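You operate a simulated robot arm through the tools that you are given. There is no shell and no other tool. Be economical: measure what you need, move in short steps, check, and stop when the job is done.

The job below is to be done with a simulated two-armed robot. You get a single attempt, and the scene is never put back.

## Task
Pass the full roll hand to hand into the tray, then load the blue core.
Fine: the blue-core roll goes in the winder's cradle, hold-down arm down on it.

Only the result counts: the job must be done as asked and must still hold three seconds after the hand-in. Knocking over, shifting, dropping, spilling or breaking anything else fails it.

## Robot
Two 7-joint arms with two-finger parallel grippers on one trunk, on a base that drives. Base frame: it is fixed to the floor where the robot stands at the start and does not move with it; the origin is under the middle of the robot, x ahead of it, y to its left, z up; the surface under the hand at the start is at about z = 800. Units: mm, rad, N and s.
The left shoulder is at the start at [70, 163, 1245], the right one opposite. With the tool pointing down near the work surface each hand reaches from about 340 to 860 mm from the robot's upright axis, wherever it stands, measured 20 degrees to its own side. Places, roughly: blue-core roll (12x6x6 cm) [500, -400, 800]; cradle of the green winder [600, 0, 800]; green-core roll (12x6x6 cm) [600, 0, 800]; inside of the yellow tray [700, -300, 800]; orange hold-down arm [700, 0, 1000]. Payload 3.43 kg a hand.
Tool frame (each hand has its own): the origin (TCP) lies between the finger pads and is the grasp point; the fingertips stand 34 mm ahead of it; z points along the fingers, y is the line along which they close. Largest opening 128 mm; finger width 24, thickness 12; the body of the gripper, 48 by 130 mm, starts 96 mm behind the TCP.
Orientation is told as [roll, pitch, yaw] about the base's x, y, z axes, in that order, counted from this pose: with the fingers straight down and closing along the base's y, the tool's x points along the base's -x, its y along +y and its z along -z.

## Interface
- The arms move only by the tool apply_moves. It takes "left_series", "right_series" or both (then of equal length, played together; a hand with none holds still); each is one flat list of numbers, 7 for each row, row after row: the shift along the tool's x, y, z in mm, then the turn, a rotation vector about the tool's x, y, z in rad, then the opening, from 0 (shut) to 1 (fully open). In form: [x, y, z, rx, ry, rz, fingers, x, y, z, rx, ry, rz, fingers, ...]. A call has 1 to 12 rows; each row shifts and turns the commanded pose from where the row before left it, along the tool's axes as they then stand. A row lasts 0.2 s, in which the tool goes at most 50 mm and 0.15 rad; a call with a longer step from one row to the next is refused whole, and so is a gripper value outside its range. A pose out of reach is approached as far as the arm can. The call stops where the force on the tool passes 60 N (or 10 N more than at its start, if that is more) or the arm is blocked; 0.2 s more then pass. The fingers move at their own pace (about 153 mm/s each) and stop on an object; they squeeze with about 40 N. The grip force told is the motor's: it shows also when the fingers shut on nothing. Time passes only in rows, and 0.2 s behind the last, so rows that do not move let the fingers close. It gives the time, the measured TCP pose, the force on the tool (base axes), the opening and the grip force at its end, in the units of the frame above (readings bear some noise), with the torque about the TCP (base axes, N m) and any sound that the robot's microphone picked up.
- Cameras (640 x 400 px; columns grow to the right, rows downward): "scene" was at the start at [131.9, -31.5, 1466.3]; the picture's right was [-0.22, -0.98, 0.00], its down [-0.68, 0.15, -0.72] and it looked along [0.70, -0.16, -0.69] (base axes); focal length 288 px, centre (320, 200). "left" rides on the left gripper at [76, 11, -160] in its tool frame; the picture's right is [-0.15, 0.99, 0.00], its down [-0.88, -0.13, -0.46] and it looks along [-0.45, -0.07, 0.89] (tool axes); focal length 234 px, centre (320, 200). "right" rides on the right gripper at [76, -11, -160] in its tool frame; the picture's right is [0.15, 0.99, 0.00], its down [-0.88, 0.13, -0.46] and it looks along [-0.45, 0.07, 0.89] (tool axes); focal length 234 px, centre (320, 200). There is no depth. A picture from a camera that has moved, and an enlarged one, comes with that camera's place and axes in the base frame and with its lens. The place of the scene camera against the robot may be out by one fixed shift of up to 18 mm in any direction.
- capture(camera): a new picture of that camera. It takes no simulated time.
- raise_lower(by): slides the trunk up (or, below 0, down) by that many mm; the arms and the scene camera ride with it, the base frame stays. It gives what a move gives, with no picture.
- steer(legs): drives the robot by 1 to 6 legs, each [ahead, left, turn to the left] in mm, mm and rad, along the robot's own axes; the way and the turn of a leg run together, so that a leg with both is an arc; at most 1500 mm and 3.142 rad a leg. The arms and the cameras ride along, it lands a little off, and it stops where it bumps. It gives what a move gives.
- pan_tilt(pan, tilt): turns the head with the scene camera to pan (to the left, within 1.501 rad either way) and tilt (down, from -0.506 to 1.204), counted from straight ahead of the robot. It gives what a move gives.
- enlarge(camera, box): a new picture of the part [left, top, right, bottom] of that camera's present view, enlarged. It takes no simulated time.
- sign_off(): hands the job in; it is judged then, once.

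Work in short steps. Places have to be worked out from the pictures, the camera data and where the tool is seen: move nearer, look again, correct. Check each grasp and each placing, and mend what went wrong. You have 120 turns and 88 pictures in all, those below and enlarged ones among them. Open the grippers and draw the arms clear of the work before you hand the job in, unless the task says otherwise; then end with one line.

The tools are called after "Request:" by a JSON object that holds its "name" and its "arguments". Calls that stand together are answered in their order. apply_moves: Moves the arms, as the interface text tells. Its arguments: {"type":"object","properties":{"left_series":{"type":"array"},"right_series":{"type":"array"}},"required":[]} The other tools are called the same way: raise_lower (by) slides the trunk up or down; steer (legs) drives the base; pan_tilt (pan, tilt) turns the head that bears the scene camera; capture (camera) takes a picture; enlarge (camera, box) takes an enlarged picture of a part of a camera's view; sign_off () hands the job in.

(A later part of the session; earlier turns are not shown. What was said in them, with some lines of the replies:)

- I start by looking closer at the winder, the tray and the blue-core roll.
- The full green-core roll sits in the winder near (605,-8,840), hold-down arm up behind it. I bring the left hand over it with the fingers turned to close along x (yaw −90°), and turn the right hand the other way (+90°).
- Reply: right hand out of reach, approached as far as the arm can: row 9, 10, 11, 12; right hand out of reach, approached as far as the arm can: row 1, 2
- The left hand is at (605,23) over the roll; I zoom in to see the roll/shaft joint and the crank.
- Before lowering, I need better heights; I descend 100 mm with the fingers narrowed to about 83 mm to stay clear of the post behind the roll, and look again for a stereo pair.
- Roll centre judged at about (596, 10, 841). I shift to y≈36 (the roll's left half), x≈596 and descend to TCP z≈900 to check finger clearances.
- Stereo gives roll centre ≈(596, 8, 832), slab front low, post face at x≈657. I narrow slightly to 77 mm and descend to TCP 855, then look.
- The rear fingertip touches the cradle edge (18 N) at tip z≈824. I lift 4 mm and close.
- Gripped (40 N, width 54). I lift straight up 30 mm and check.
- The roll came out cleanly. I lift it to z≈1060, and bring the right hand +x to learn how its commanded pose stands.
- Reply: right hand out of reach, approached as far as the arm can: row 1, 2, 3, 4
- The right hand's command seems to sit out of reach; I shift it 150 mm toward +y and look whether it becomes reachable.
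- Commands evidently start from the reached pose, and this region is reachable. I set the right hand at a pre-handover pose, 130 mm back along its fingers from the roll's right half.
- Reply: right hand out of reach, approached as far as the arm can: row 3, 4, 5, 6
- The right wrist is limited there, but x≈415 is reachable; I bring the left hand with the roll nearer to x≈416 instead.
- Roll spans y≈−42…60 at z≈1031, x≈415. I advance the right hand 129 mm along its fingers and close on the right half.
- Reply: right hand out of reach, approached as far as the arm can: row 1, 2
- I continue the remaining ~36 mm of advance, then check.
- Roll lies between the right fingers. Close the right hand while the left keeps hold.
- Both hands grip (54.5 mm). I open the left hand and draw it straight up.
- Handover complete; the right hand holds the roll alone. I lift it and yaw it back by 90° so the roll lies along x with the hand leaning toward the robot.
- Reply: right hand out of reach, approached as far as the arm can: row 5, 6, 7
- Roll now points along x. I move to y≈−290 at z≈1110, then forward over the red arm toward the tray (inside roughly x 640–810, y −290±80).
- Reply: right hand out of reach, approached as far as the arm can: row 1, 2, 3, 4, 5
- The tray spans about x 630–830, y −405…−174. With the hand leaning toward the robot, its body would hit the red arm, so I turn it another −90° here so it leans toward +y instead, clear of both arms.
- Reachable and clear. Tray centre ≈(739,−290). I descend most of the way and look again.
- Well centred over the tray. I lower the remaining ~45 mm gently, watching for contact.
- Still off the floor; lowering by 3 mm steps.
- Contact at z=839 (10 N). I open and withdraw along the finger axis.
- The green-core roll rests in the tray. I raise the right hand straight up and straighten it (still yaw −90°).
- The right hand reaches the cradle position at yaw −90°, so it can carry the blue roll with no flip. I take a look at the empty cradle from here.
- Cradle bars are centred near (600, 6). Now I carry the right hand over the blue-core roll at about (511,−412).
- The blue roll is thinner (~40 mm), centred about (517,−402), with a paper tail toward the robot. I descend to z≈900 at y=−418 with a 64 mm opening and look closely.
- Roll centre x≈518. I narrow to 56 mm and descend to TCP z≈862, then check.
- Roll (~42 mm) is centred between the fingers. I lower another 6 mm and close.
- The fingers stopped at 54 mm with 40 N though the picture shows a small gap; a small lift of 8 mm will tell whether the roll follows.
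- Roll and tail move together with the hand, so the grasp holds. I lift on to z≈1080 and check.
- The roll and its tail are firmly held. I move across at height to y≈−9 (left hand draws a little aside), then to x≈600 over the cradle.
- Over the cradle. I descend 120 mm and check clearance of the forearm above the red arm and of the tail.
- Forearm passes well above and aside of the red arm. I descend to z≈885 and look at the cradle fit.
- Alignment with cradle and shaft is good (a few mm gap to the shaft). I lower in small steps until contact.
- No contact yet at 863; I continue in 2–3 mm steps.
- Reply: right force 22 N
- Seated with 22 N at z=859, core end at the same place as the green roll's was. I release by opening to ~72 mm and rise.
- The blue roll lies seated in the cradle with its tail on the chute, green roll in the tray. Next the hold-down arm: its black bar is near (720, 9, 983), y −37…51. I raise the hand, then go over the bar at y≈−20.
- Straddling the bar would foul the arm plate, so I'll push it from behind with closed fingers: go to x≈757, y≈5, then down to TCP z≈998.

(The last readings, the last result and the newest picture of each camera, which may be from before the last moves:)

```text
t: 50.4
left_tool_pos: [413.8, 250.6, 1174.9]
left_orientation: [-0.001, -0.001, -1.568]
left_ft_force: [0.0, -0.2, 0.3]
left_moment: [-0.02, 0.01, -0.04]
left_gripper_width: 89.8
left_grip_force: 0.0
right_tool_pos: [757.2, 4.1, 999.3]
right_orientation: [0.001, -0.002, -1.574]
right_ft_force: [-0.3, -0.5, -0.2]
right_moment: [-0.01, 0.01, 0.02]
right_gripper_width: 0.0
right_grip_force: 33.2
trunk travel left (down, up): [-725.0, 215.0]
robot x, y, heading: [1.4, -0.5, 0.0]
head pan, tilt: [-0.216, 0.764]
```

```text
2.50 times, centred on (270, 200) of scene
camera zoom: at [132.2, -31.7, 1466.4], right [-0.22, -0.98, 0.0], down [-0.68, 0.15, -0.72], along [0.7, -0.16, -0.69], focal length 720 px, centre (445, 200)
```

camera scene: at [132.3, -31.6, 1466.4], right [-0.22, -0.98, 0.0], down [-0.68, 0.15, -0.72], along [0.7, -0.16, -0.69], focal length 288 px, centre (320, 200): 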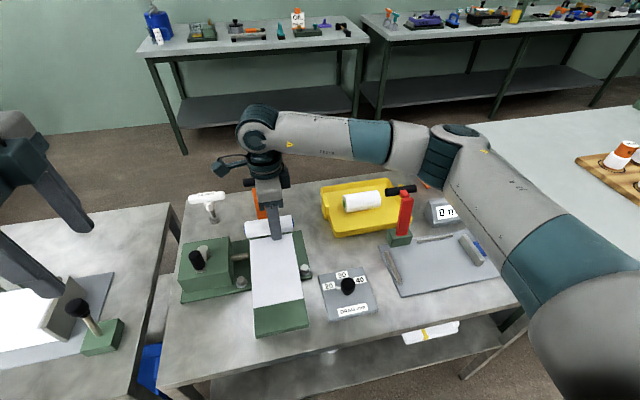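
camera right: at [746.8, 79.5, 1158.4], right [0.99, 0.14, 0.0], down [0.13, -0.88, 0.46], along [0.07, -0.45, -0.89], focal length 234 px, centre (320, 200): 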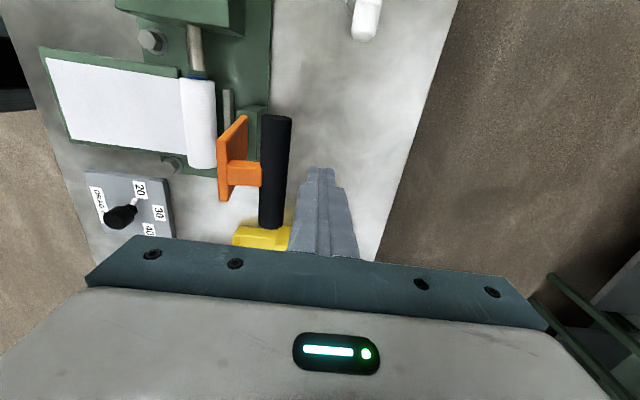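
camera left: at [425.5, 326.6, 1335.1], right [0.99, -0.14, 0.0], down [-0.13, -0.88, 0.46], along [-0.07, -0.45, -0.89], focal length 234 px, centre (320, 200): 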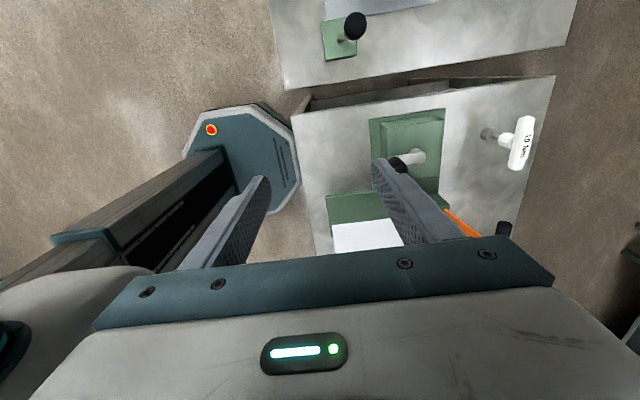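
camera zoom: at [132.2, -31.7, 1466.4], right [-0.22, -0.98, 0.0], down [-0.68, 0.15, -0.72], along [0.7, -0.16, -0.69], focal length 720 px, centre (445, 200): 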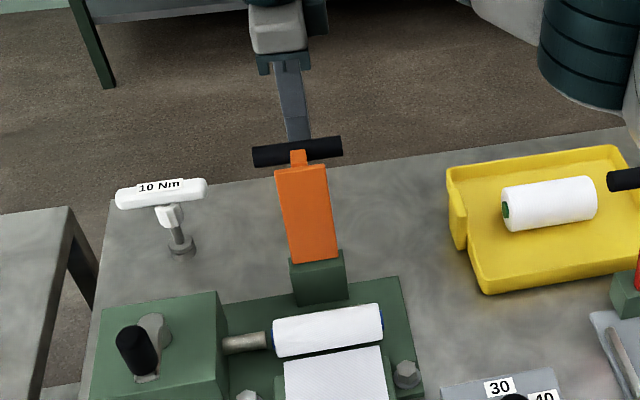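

Fingers are behind the bar. I push toward −x by 45 mm in small rows.

Request:
{"name": "apply_moves", "arguments": {"right_series": [0, -12, 0, 0, 0, 0, 0, 0, -12, 0, 0, 0, 0, 0, 0, -12, 0, 0, 0, 0, 0, 0, -12, 0, 0, 0, 0, 0]}}

Request:
{"name": "capture", "arguments": {"camera": "right"}}

```text
t: 51.4
left_tool_pos: [414.2, 251.4, 1177.0]
left_orientation: [0.0, -0.001, -1.569]
left_ft_force: [-0.4, 0.0, 0.8]
left_moment: [0.01, -0.02, -0.01]
left_gripper_width: 89.5
left_grip_force: 0.0
right_tool_pos: [709.8, 3.8, 998.9]
right_orientation: [0.001, 0.0, -1.573]
right_ft_force: [0.8, 0.6, 0.2]
right_moment: [0.0, -0.01, 0.0]
right_gripper_width: 0.0
right_grip_force: 32.5
trunk travel left (down, up): [-725.0, 215.0]
robot x, y, heading: [0.7, 2.7, 0.004]
head pan, tilt: [-0.216, 0.764]
```

```text
22 pictures are left
camera right: at [698.6, 79.7, 1158.6], right [0.99, 0.14, 0.0], down [0.13, -0.88, 0.46], along [0.07, -0.45, -0.89], focal length 234 px, centre (320, 200)
```

right: 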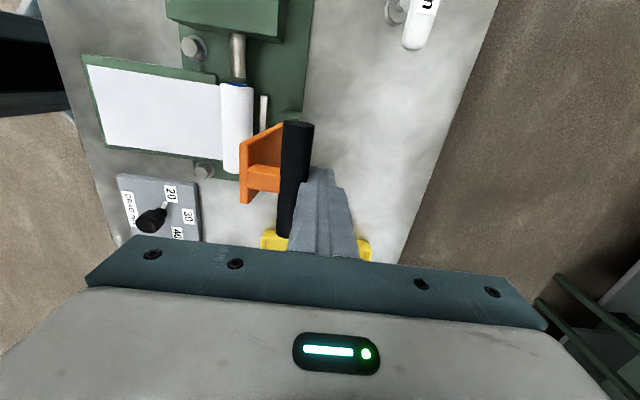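

The arm swings easily. I continue pushing along the arc past vertical.

Request:
{"name": "apply_moves", "arguments": {"right_series": [0, -13, 0, 0, 0, 0, 0, 0, -13, 0, 0, 0, 0, 0, 0, -13, 0, 0, 0, 0, 0, 0, -12, 0, 0, 0, 0, 0, 0, -12, 0, 0, 0, 0, 0]}}

Request:
{"name": "capture", "arguments": {"camera": "right"}}

Request:
{"name": "enlarge", "arguments": {"camera": "scene", "box": [200, 120, 340, 280]}}

```text
t: 52.6
left_tool_pos: [414.5, 252.4, 1175.4]
left_orientation: [0.0, 0.001, -1.57]
left_ft_force: [0.3, 0.7, -0.1]
left_moment: [0.0, 0.01, 0.0]
left_gripper_width: 89.6
left_grip_force: 0.0
right_tool_pos: [647.1, 4.9, 999.0]
right_orientation: [0.001, 0.0, -1.573]
right_ft_force: [0.1, -0.2, -0.2]
right_moment: [-0.02, -0.01, 0.02]
right_gripper_width: 0.1
right_grip_force: 33.2
trunk travel left (down, up): [-725.0, 215.0]
robot x, y, heading: [6.5, -1.7, 0.002]
head pan, tilt: [-0.216, 0.764]
```

```text
21 pictures are left
camera right: at [635.7, 79.5, 1158.7], right [0.99, 0.14, 0.0], down [0.13, -0.88, 0.46], along [0.07, -0.45, -0.89], focal length 234 px, centre (320, 200)
```

right: 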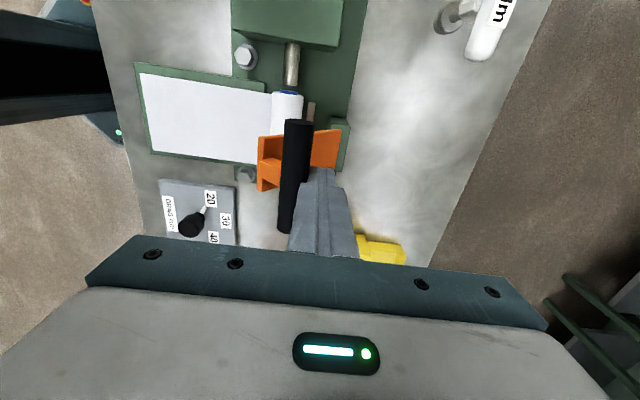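

```text
2.50 times, centred on (270, 200) of scene
camera zoom: at [131.7, -31.4, 1466.4], right [-0.22, -0.98, 0.0], down [-0.68, 0.15, -0.72], along [0.7, -0.16, -0.69], focal length 720 px, centre (445, 200)
```

zoom: 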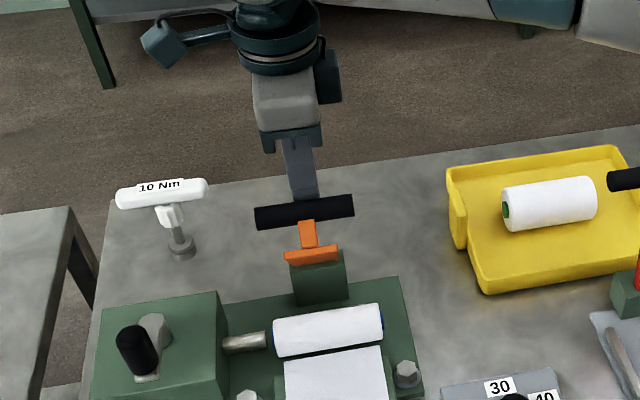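

The arm leans well forward now. I follow the arc: −x with descent.

Request:
{"name": "apply_moves", "arguments": {"right_series": [0, -10.8, 5.5, 0, 0, 0, 0, 0, -10.8, 5.5, 0, 0, 0, 0, 0, -10.8, 5.5, 0, 0, 0, 0, 0, -10.8, 5.5, 0, 0, 0, 0]}}

Request:
{"name": "capture", "arguments": {"camera": "right"}}

Request:
{"name": "enlarge", "arguments": {"camera": "scene", "box": [200, 140, 340, 300]}}

```text
t: 53.6
left_tool_pos: [414.3, 251.5, 1175.0]
left_orientation: [-0.002, 0.001, -1.57]
left_ft_force: [0.1, 1.1, -0.2]
left_moment: [0.01, -0.01, 0.01]
left_gripper_width: 89.5
left_grip_force: 0.0
right_tool_pos: [604.1, 3.7, 974.3]
right_orientation: [0.002, 0.0, -1.574]
right_ft_force: [3.7, -0.7, -2.8]
right_moment: [0.01, -0.09, -0.02]
right_gripper_width: 0.1
right_grip_force: 32.9
trunk travel left (down, up): [-725.0, 215.0]
robot x, y, heading: [2.3, 0.9, 0.009]
head pan, tilt: [-0.216, 0.764]
```

```text
19 pictures are left
camera right: at [592.6, 79.3, 1135.2], right [0.99, 0.14, 0.0], down [0.13, -0.88, 0.46], along [0.07, -0.45, -0.89], focal length 234 px, centre (320, 200)
```

right: 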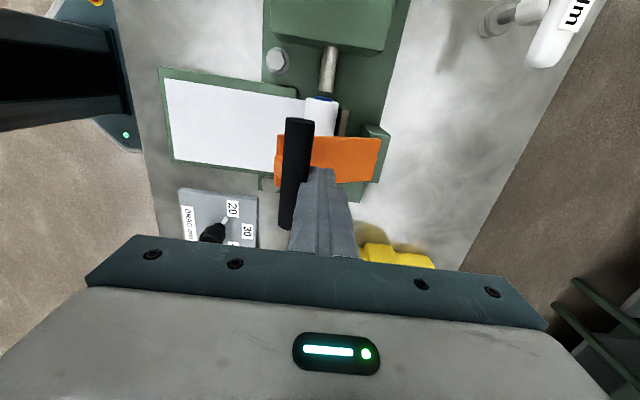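

```text
2.50 times, centred on (270, 220) of scene
camera zoom: at [133.0, -31.4, 1466.2], right [-0.22, -0.98, 0.0], down [-0.68, 0.15, -0.72], along [0.7, -0.16, -0.69], focal length 720 px, centre (445, 150)
```

zoom: 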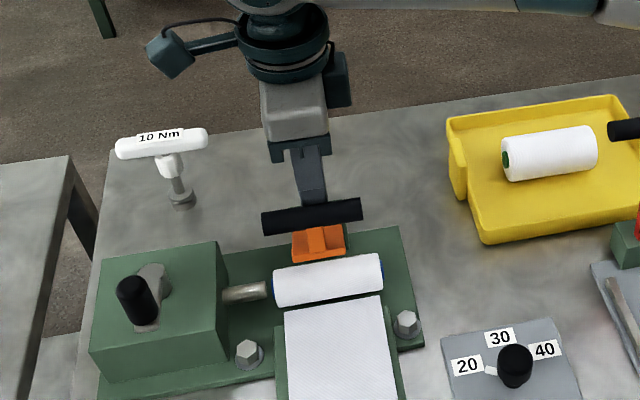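

The plate is close above the roll. I continue 20 mm further and 22 mm down.

Request:
{"name": "apply_moves", "arguments": {"right_series": [0, -7, 7, 0, 0, 0, 0, 0, -7, 7, 0, 0, 0, 0, 0, -6, 8, 0, 0, 0, 0]}}

Request:
{"name": "capture", "arguments": {"camera": "right"}}

Request:
{"name": "enlarge", "arguments": {"camera": "scene", "box": [200, 140, 340, 300]}}

```text
t: 54.4
left_tool_pos: [415.6, 251.4, 1174.8]
left_orientation: [0.0, -0.002, -1.569]
left_ft_force: [-0.3, 0.9, -0.6]
left_moment: [-0.01, 0.02, -0.03]
left_gripper_width: 89.6
left_grip_force: 0.0
right_tool_pos: [584.3, 3.8, 953.1]
right_orientation: [0.002, 0.0, -1.573]
right_ft_force: [8.6, -1.3, -5.4]
right_moment: [-0.02, -0.19, 0.03]
right_gripper_width: 0.0
right_grip_force: 32.9
trunk travel left (down, up): [-725.0, 215.0]
robot x, y, heading: [-0.0, -0.9, 0.0]
head pan, tilt: [-0.216, 0.764]
```

```text
17 pictures are left
camera right: at [573.5, 79.6, 1113.0], right [0.99, 0.14, 0.0], down [0.13, -0.88, 0.46], along [0.07, -0.45, -0.89], focal length 234 px, centre (320, 200)
```

right: 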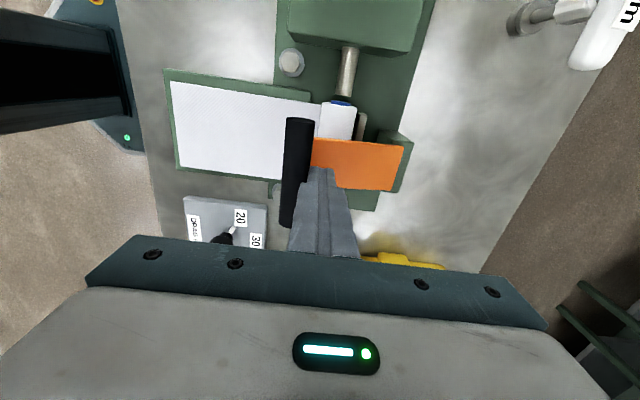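

```text
2.50 times, centred on (270, 220) of scene
camera zoom: at [134.0, -31.6, 1466.1], right [-0.22, -0.98, 0.0], down [-0.68, 0.15, -0.72], along [0.7, -0.16, -0.69], focal length 720 px, centre (445, 150)
```

zoom: 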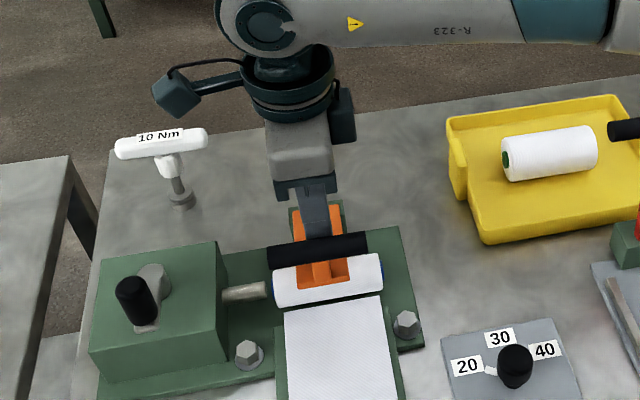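

The arm holds there with mild resistance. I now press straight down on the plate behind the bar in small steps, watching the force.

Request:
{"name": "apply_moves", "arguments": {"right_series": [0, -2, 6, 0, 0, 0, 0, 0, -2, 6, 0, 0, 0, 0, 0, -1, 5, 0, 0, 0, 0]}}

Request:
{"name": "enlarge", "arguments": {"camera": "scene", "box": [200, 140, 340, 300]}}

```text
t: 55.2
left_tool_pos: [413.7, 251.2, 1175.6]
left_orientation: [0.001, -0.001, -1.569]
left_ft_force: [-0.2, -1.0, -0.7]
left_moment: [-0.02, -0.03, -0.02]
left_gripper_width: 89.8
left_grip_force: 0.1
right_tool_pos: [578.0, 4.7, 937.1]
right_orientation: [0.002, -0.001, -1.572]
right_ft_force: [0.2, -0.5, 0.6]
right_moment: [-0.01, -0.04, -0.02]
right_gripper_width: 0.2
right_grip_force: 32.9
trunk travel left (down, up): [-725.0, 215.0]
robot x, y, heading: [2.8, -0.8, -0.002]
head pan, tilt: [-0.216, 0.764]
```

```text
2.50 times, centred on (270, 220) of scene
camera zoom: at [131.8, -31.2, 1466.4], right [-0.22, -0.98, 0.0], down [-0.68, 0.15, -0.72], along [0.7, -0.16, -0.69], focal length 720 px, centre (445, 150)
```

zoom: 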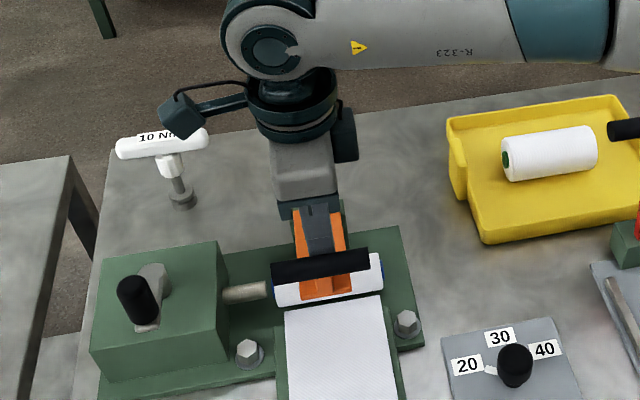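

No load now; the arm moved with it. I continue down gently until contact.

Request:
{"name": "apply_moves", "arguments": {"right_series": [0, -1, 5, 0, 0, 0, 0, 0, 0, 5, 0, 0, 0, 0]}}

Request:
{"name": "capture", "arguments": {"camera": "right"}}

```text
t: 55.8
left_tool_pos: [414.1, 251.1, 1174.7]
left_orientation: [0.0, 0.0, -1.568]
left_ft_force: [0.1, 0.1, -0.3]
left_moment: [0.01, 0.01, -0.03]
left_gripper_width: 89.7
left_grip_force: 0.1
right_tool_pos: [576.8, 3.7, 926.9]
right_orientation: [0.002, 0.0, -1.572]
right_ft_force: [0.3, -0.8, 0.0]
right_moment: [0.03, 0.01, 0.01]
right_gripper_width: 0.0
right_grip_force: 32.8
trunk travel left (down, up): [-725.0, 215.0]
robot x, y, heading: [-2.7, 2.8, -0.001]
head pan, tilt: [-0.216, 0.764]
```

```text
14 pictures are left
camera right: at [566.3, 79.7, 1087.3], right [0.99, 0.14, 0.0], down [0.13, -0.88, 0.46], along [0.07, -0.45, -0.89], focal length 234 px, centre (320, 200)
```

right: 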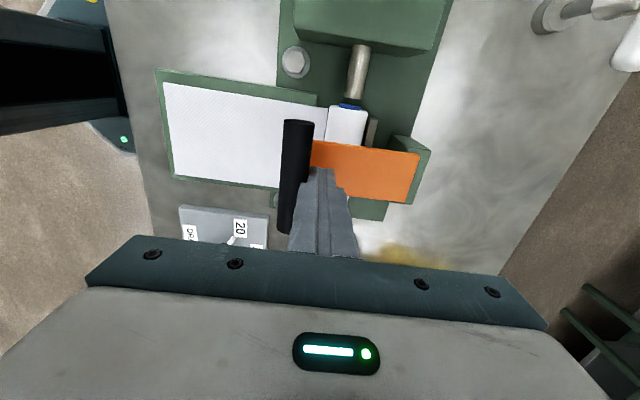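

Tip at z≈893; continue down.

Request:
{"name": "apply_moves", "arguments": {"right_series": [0, 0, 4, 0, 0, 0, 0, 0, 0, 4, 0, 0, 0, 0]}}

Request:
{"name": "apply_moves", "arguments": {"right_series": [0, 0, 3, 0, 0, 0, 0, 0, 0, 3, 0, 0, 0, 0]}}

```text
t: 56.4
left_tool_pos: [415.3, 250.5, 1174.6]
left_orientation: [0.001, 0.0, -1.57]
left_ft_force: [-0.1, 1.4, -0.1]
left_moment: [0.02, -0.01, 0.01]
left_gripper_width: 89.7
left_grip_force: 0.1
right_tool_pos: [577.7, 5.2, 920.1]
right_orientation: [0.002, 0.0, -1.571]
right_ft_force: [-0.1, -0.2, -0.3]
right_moment: [0.0, 0.05, 0.02]
right_gripper_width: 0.0
right_grip_force: 33.0
trunk travel left (down, up): [-725.0, 215.0]
robot x, y, heading: [1.1, -1.2, 0.0]
head pan, tilt: [-0.216, 0.764]
```

```text
t: 57.0
left_tool_pos: [414.6, 250.2, 1174.3]
left_orientation: [-0.002, 0.001, -1.568]
left_ft_force: [-0.6, 0.0, -1.0]
left_moment: [0.02, 0.01, -0.02]
left_gripper_width: 89.6
left_grip_force: 0.0
right_tool_pos: [576.6, 4.7, 913.2]
right_orientation: [0.001, 0.002, -1.573]
right_ft_force: [0.2, -0.2, 1.0]
right_moment: [-0.03, -0.02, 0.03]
right_gripper_width: 0.0
right_grip_force: 32.9
trunk travel left (down, up): [-725.0, 215.0]
robot x, y, heading: [3.6, 0.2, -0.0]
head pan, tilt: [-0.216, 0.764]
```

Still free at tip z≈879; continue with 3 mm rows.

Request:
{"name": "apply_moves", "arguments": {"right_series": [0, 0, 3, 0, 0, 0, 0, 0, 0, 3, 0, 0, 0, 0]}}

Request:
{"name": "enlarge", "arguments": {"camera": "right", "box": [240, 60, 460, 260]}}

Request:
{"name": "enlarge", "arguments": {"camera": "scene", "box": [220, 200, 330, 290]}}

```text
t: 57.6
left_tool_pos: [412.2, 250.9, 1175.4]
left_orientation: [0.002, 0.0, -1.57]
left_ft_force: [-0.3, 1.0, 0.3]
left_moment: [0.04, 0.01, -0.01]
left_gripper_width: 89.8
left_grip_force: 0.1
right_tool_pos: [577.1, 4.8, 909.3]
right_orientation: [0.004, 0.0, -1.574]
right_ft_force: [1.4, -2.1, 14.6]
right_moment: [-0.11, -0.06, 0.09]
right_gripper_width: 0.0
right_grip_force: 32.9
trunk travel left (down, up): [-725.0, 215.0]
robot x, y, heading: [-0.5, -2.6, -0.001]
head pan, tilt: [-0.216, 0.764]
```

```text
2.00 times, centred on (350, 160) of right
camera zoom: at [566.0, 79.5, 1069.7], right [0.99, 0.14, 0.01], down [0.12, -0.88, 0.46], along [0.07, -0.45, -0.89], focal length 468 px, centre (260, 280)
```

zoom: 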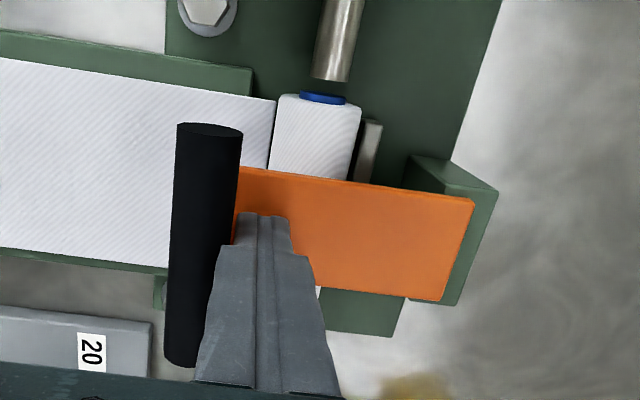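

```text
4.44 times, centred on (275, 245) of scene
camera zoom: at [130.3, -31.7, 1466.8], right [-0.22, -0.98, 0.0], down [-0.68, 0.15, -0.72], along [0.71, -0.16, -0.69], focal length 1281 px, centre (520, 0)
```

zoom: 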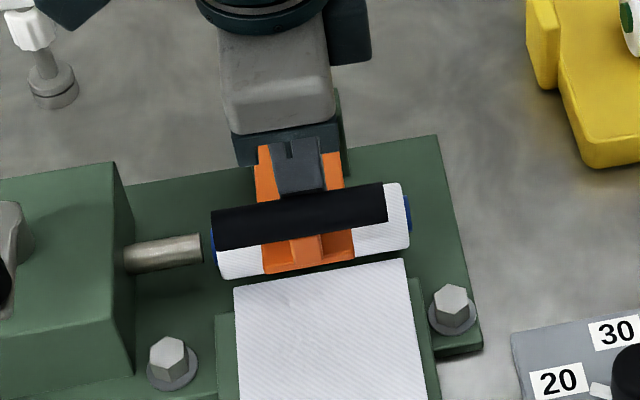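

Contact with 15 N at tip z≈875: plate down on the roll. I press 2–3 mm more to confirm it is stiff, then lift off.

Request:
{"name": "apply_moves", "arguments": {"right_series": [0, 0, 2, 0, 0, 0, 0, 0, 0, 1, 0, 0, 0, 0]}}

Request:
{"name": "apply_moves", "arguments": {"right_series": [0, 0, -10, 0, 0, 0, 0, 0, 0, -40, 0, 0, 0, 0, 0, 0, -45, 0, 0, 0, 0, 0, 0, -45, 0, 0, 0, 0]}}

Request:
{"name": "capture", "arguments": {"camera": "right"}}

Request:
{"name": "enlarge", "arguments": {"camera": "scene", "box": [200, 180, 340, 300]}}

```text
t: 58.2
left_tool_pos: [410.6, 250.3, 1176.7]
left_orientation: [0.002, -0.001, -1.57]
left_ft_force: [0.1, -0.2, 0.4]
left_moment: [0.0, -0.02, -0.04]
left_gripper_width: 89.7
left_grip_force: 0.0
right_tool_pos: [577.5, 4.0, 908.0]
right_orientation: [0.009, 0.0, -1.574]
right_ft_force: [7.3, -5.1, 39.8]
right_moment: [-0.25, -0.28, 0.26]
right_gripper_width: 0.0
right_grip_force: 32.8
trunk travel left (down, up): [-725.0, 215.0]
robot x, y, heading: [2.8, -4.1, -0.0]
head pan, tilt: [-0.216, 0.764]
```

```text
t: 58.8
left_tool_pos: [417.1, 252.4, 1172.8]
left_orientation: [-0.002, -0.003, -1.569]
left_ft_force: [-1.4, 1.1, -0.2]
left_moment: [-0.03, -0.12, -0.01]
left_gripper_width: 89.7
left_grip_force: 0.0
right_tool_pos: [589.0, 4.1, 940.9]
right_orientation: [0.016, -0.003, -1.588]
right_ft_force: [40.1, 12.1, -30.5]
right_moment: [0.17, -0.31, 0.07]
right_gripper_width: 0.2
right_grip_force: 32.8
trunk travel left (down, up): [-725.0, 215.0]
robot x, y, heading: [1.2, 1.7, 0.003]
head pan, tilt: [-0.216, 0.764]
stopped in row 3 (right hand): the force on the tool passed its limit at 75 N (the readings are from after the stop); the commanded pose is now the measured one
```

```text
11 pictures are left
camera right: at [577.5, 79.5, 1100.7], right [0.99, 0.13, 0.02], down [0.11, -0.88, 0.46], along [0.07, -0.46, -0.89], focal length 234 px, centre (320, 200)
```

right: 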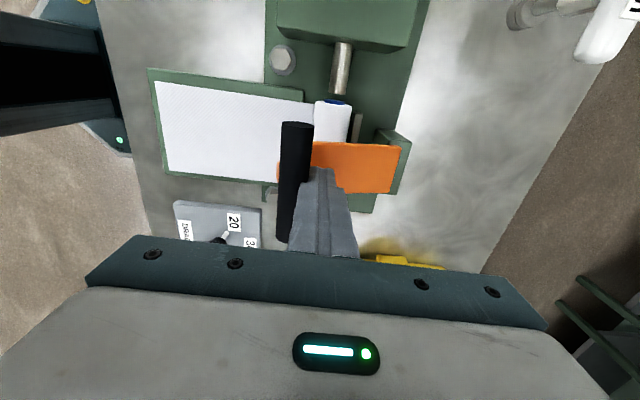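

```text
3.33 times, centred on (270, 240) of scene
camera zoom: at [136.7, -29.7, 1465.3], right [-0.21, -0.98, 0.0], down [-0.68, 0.15, -0.72], along [0.7, -0.15, -0.69], focal length 961 px, centre (487, 67)
```

zoom: 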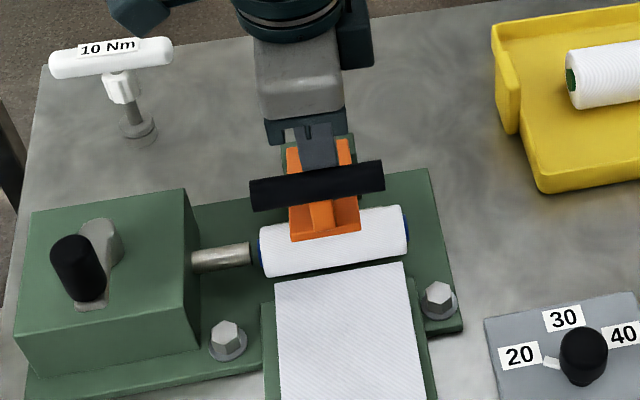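

The fingers hooked under the bar and lifted the arm again. I ease down, draw +x away from the bar, then rise.

Request:
{"name": "apply_moves", "arguments": {"right_series": [0, 4, 4, 0, 0, 0, 0, 0, 8, 0, 0, 0, 0, 0, 0, 10, 0, 0, 0, 0, 0, 0, 10, -5, 0, 0, 0, 0]}}

Request:
{"name": "enlarge", "arguments": {"camera": "scene", "box": [200, 180, 340, 300]}}

```text
t: 59.8
left_tool_pos: [414.1, 252.0, 1175.0]
left_orientation: [0.0, -0.001, -1.567]
left_ft_force: [0.2, -0.9, -0.8]
left_moment: [0.01, 0.0, -0.03]
left_gripper_width: 89.5
left_grip_force: 0.0
right_tool_pos: [614.5, 2.8, 947.3]
right_orientation: [0.01, -0.005, -1.584]
right_ft_force: [-0.7, 0.0, 0.5]
right_moment: [-0.04, -0.02, 0.01]
right_gripper_width: 0.0
right_grip_force: 32.9
trunk travel left (down, up): [-725.0, 215.0]
robot x, y, heading: [0.7, -1.3, 0.001]
head pan, tilt: [-0.216, 0.764]
```

```text
3.33 times, centred on (270, 240) of scene
camera zoom: at [131.5, -30.8, 1466.5], right [-0.21, -0.98, 0.0], down [-0.68, 0.15, -0.72], along [0.7, -0.15, -0.69], focal length 961 px, centre (487, 67)
```

zoom: 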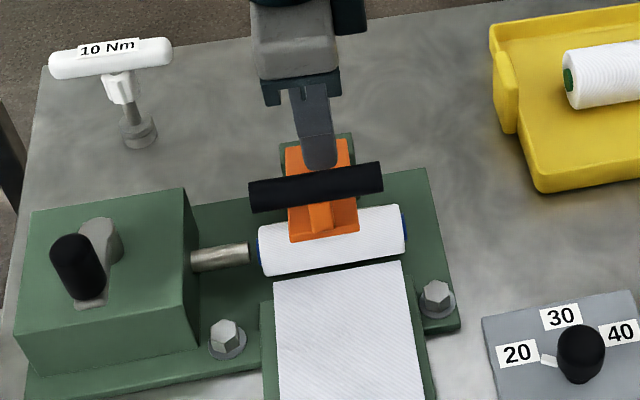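

Freed, and the arm stays partly raised by friction; the roll is undisturbed. I now press the plate straight down at x≈604, well behind the bar.

Request:
{"name": "apply_moves", "arguments": {"right_series": [0, -10, 0, 0, 0, 0, 0, 0, 0, 8, 0, 0, 0, 0, 0, 0, 8, 0, 0, 0, 0, 0, 0, 6, 0, 0, 0, 0, 0, 0, 5, 0, 0, 0, 0]}}

Request:
{"name": "enlarge", "arguments": {"camera": "right", "box": [240, 60, 460, 260]}}

```text
t: 61.0
left_tool_pos: [413.0, 251.3, 1175.2]
left_orientation: [0.001, 0.0, -1.568]
left_ft_force: [-0.2, 0.1, 0.2]
left_moment: [0.0, 0.01, 0.02]
left_gripper_width: 89.4
left_grip_force: 0.0
right_tool_pos: [605.0, 3.3, 919.4]
right_orientation: [0.008, -0.002, -1.58]
right_ft_force: [-0.3, 0.0, -0.3]
right_moment: [0.0, 0.03, 0.0]
right_gripper_width: 0.1
right_grip_force: 33.0
trunk travel left (down, up): [-725.0, 215.0]
robot x, y, heading: [0.9, -2.5, 0.003]
head pan, tilt: [-0.216, 0.764]
```

```text
2.00 times, centred on (350, 160) of right
camera zoom: at [593.8, 78.6, 1078.5], right [0.99, 0.14, 0.01], down [0.12, -0.88, 0.46], along [0.07, -0.46, -0.89], focal length 468 px, centre (260, 280)
```

zoom: 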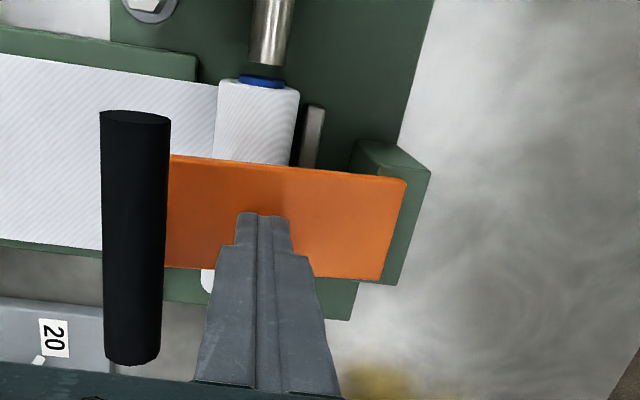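

Clear of the bar. Continue down in small rows.

Request:
{"name": "apply_moves", "arguments": {"right_series": [0, 0, 4, 0, 0, 0, 0, 0, 0, 4, 0, 0, 0, 0]}}

Request:
{"name": "apply_moves", "arguments": {"right_series": [0, 0, 2, 0, 0, 0, 0, 0, 0, 2, 0, 0, 0, 0]}}

```text
t: 61.6
left_tool_pos: [414.7, 251.0, 1175.9]
left_orientation: [0.0, -0.001, -1.569]
left_ft_force: [-0.3, -0.7, -1.2]
left_moment: [-0.02, -0.02, -0.01]
left_gripper_width: 89.3
left_grip_force: 0.0
right_tool_pos: [604.4, 2.4, 910.8]
right_orientation: [0.009, -0.003, -1.58]
right_ft_force: [-0.1, -0.7, 0.7]
right_moment: [-0.01, 0.0, 0.01]
right_gripper_width: 0.0
right_grip_force: 33.1
trunk travel left (down, up): [-725.0, 215.0]
robot x, y, heading: [2.7, -0.5, 0.003]
head pan, tilt: [-0.216, 0.764]
```

```text
t: 62.2
left_tool_pos: [413.0, 251.3, 1177.3]
left_orientation: [0.002, -0.002, -1.566]
left_ft_force: [-0.5, 0.0, -0.3]
left_moment: [0.0, 0.05, 0.03]
left_gripper_width: 89.6
left_grip_force: 0.0
right_tool_pos: [604.2, 2.8, 908.9]
right_orientation: [0.015, -0.001, -1.582]
right_ft_force: [-0.8, -2.1, 16.8]
right_moment: [0.02, 0.07, 0.1]
right_gripper_width: 0.0
right_grip_force: 33.3
trunk travel left (down, up): [-725.0, 215.0]
robot x, y, heading: [-1.8, 0.4, -0.003]
head pan, tilt: [-0.216, 0.764]
```

Contact at the same height (tip ≈875) as before, so the plate is level on the roll. I press firmly once, then back off up and slightly +x.

Request:
{"name": "apply_moves", "arguments": {"right_series": [0, 0, 2, 0, 0, 0, 0, 0, 0, 1, 0, 0, 0, 0]}}

Request:
{"name": "apply_moves", "arguments": {"right_series": [0, 1, -6, 0, 0, 0, 0, 0, 2, -14, 0, 0, 0, 0]}}

Request:
{"name": "enlarge", "arguments": {"camera": "scene", "box": [200, 180, 340, 300]}}

```text
t: 62.8
left_tool_pos: [411.2, 252.1, 1176.9]
left_orientation: [0.003, -0.001, -1.567]
left_ft_force: [-0.3, -0.1, -1.0]
left_moment: [0.01, 0.03, -0.01]
left_gripper_width: 89.9
left_grip_force: 0.0
right_tool_pos: [605.6, 2.6, 909.0]
right_orientation: [0.019, 0.0, -1.581]
right_ft_force: [6.8, -3.1, 42.9]
right_moment: [-0.05, -0.17, 0.31]
right_gripper_width: 0.0
right_grip_force: 33.2
trunk travel left (down, up): [-725.0, 215.0]
robot x, y, heading: [-1.6, -2.7, 0.001]
head pan, tilt: [-0.216, 0.764]
```

```text
t: 63.4
left_tool_pos: [413.4, 251.2, 1175.7]
left_orientation: [-0.001, 0.0, -1.568]
left_ft_force: [0.4, -0.3, 0.7]
left_moment: [0.04, 0.0, 0.02]
left_gripper_width: 89.6
left_grip_force: 0.2
right_tool_pos: [606.5, 3.1, 921.4]
right_orientation: [0.009, -0.005, -1.581]
right_ft_force: [-0.4, 1.0, -0.3]
right_moment: [-0.03, 0.01, -0.03]
right_gripper_width: 0.1
right_grip_force: 33.4
trunk travel left (down, up): [-725.0, 215.0]
robot x, y, heading: [-2.2, -0.6, 0.005]
head pan, tilt: [-0.216, 0.764]
```

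```text
3.33 times, centred on (270, 240) of scene
camera zoom: at [131.8, -31.1, 1465.9], right [-0.21, -0.98, 0.0], down [-0.68, 0.15, -0.72], along [0.7, -0.15, -0.69], focal length 961 px, centre (487, 67)
```

zoom: 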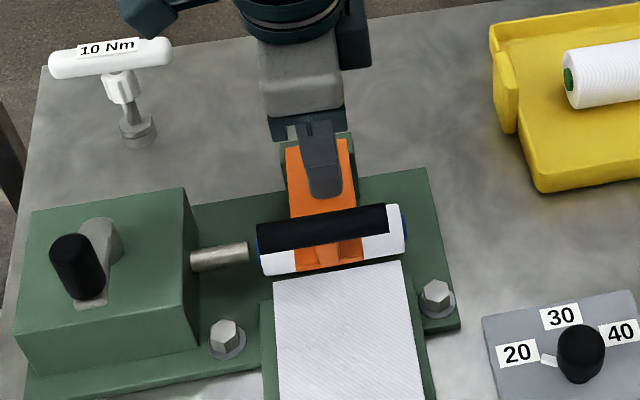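

The arm lies down on the roll and stays. I raise the right hand straight up and swing it out to the right at height, opening it.

Request:
{"name": "apply_moves", "arguments": {"right_series": [0, 3, -30, 0, 0, 0, 0, 0, 0, -45, 0, 0, 0, 0, 0, 0, -45, 0, 0, 0, 0, 0, 0, -45, 0, 0, 0, 0, 0, -30, -20, 0, 0, 0, 0.5, -45, -30, 0, 0, 0, 0, 0.7, -45, -20, 0, 0, 0, 0, 0.7, -45, 0, 0, 0, 0, 0, 0.7, -45, 0, 0, 0, 0, 0, 0.7, -45, 0, 0, 0, 0, 0, 0.7, -45, 0, 0, 0, 0, 0, 0.7]}}

Request:
{"name": "capture", "arguments": {"camera": "scene"}}

Request:
{"name": "enlarge", "arguments": {"camera": "scene", "box": [180, 170, 340, 300]}}

```text
refused: row 6 steps farther than a row can; nothing moved
```

```text
6 pictures are left
camera scene: at [131.8, -31.1, 1465.9], right [-0.21, -0.98, 0.0], down [-0.68, 0.15, -0.72], along [0.7, -0.15, -0.69], focal length 288 px, centre (320, 200)
```

scene: 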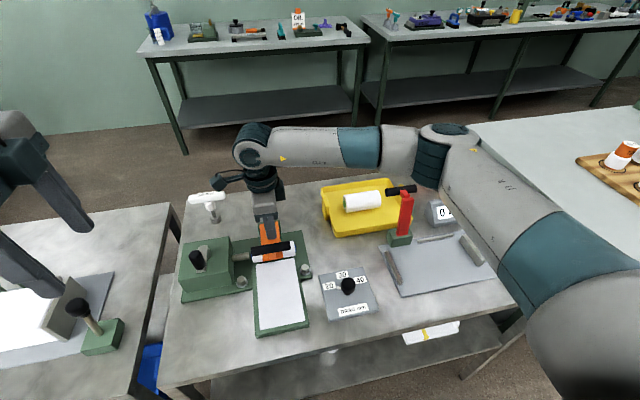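

```text
3.08 times, centred on (260, 235) of scene
camera zoom: at [131.8, -31.1, 1465.9], right [-0.21, -0.98, 0.0], down [-0.68, 0.15, -0.72], along [0.7, -0.15, -0.69], focal length 887 px, centre (505, 92)
```

zoom: 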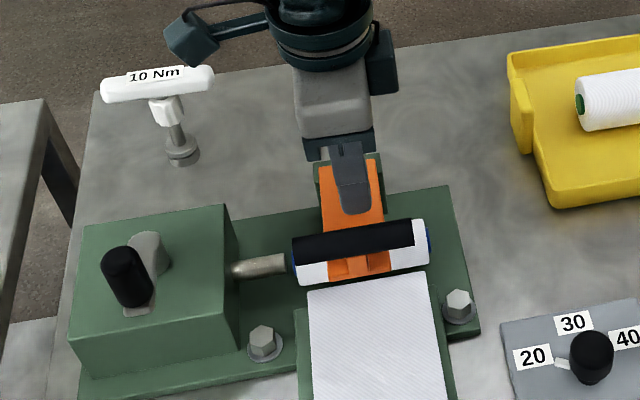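

One row was too long; I repeat with smaller steps.

Request:
{"name": "apply_moves", "arguments": {"right_series": [0, 3, -30, 0, 0, 0, 0, 0, 0, -45, 0, 0, 0, 0, 0, 0, -45, 0, 0, 0, 0, 0, 0, -45, 0, 0, 0, 0, 0, 0, -20, 0, 0, 0, 0.5, -40, -20, 0, 0, 0, 0, 0.7, -40, -20, 0, 0, 0, 0, 0.7, -45, 0, 0, 0, 0, 0, 0.7, -45, 0, 0, 0, 0, 0, 0.7, -45, 0, 0, 0, 0, 0, 0.7, -45, 0, 0, 0, 0, 0, 0.7]}}

Request:
{"name": "capture", "arguments": {"camera": "scene"}}

Request:
{"name": "enlarge", "arguments": {"camera": "scene", "box": [180, 170, 340, 300]}}

```text
t: 65.8
left_tool_pos: [414.5, 250.2, 1176.3]
left_orientation: [0.0, 0.001, -1.567]
left_ft_force: [0.7, -0.4, -0.4]
left_moment: [0.0, -0.03, -0.02]
left_gripper_width: 89.7
left_grip_force: 0.0
right_tool_pos: [565.3, -257.4, 1110.2]
right_orientation: [0.012, -0.002, -1.579]
right_ft_force: [-0.4, 0.2, 0.1]
right_moment: [0.01, -0.03, 0.02]
right_gripper_width: 89.7
right_grip_force: 0.2
trunk travel left (down, up): [-725.0, 215.0]
robot x, y, heading: [1.5, -2.7, 0.003]
head pan, tilt: [-0.216, 0.764]
```

```text
4 pictures are left
camera scene: at [131.7, -33.2, 1466.4], right [-0.21, -0.98, 0.0], down [-0.68, 0.15, -0.72], along [0.7, -0.15, -0.69], focal length 288 px, centre (320, 200)
```

scene: 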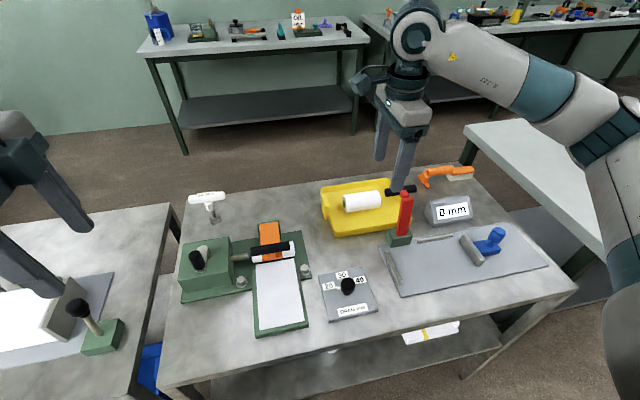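

```text
3.08 times, centred on (260, 235) of scene
camera zoom: at [131.7, -33.2, 1466.4], right [-0.21, -0.98, 0.0], down [-0.68, 0.15, -0.72], along [0.7, -0.15, -0.69], focal length 887 px, centre (505, 92)
```

zoom: 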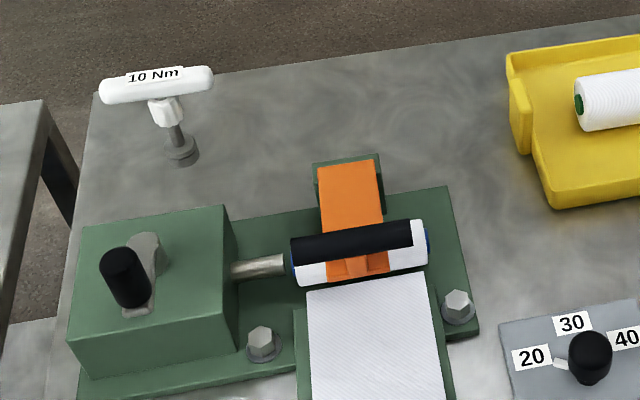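

The blue-core roll is seated in the cradle with the hold-down arm resting on it, the green-core roll is in the tray, and nothing else has moved. Both grippers are open and clear, so I hand in.

Request:
{"name": "sign_off", "arguments": {}}

```text
The job is handed in.
```

The full green-core roll was passed from the left hand to the right and is in the yellow tray; the blue-core roll is in the winder's cradle with the hold-down arm down on it.
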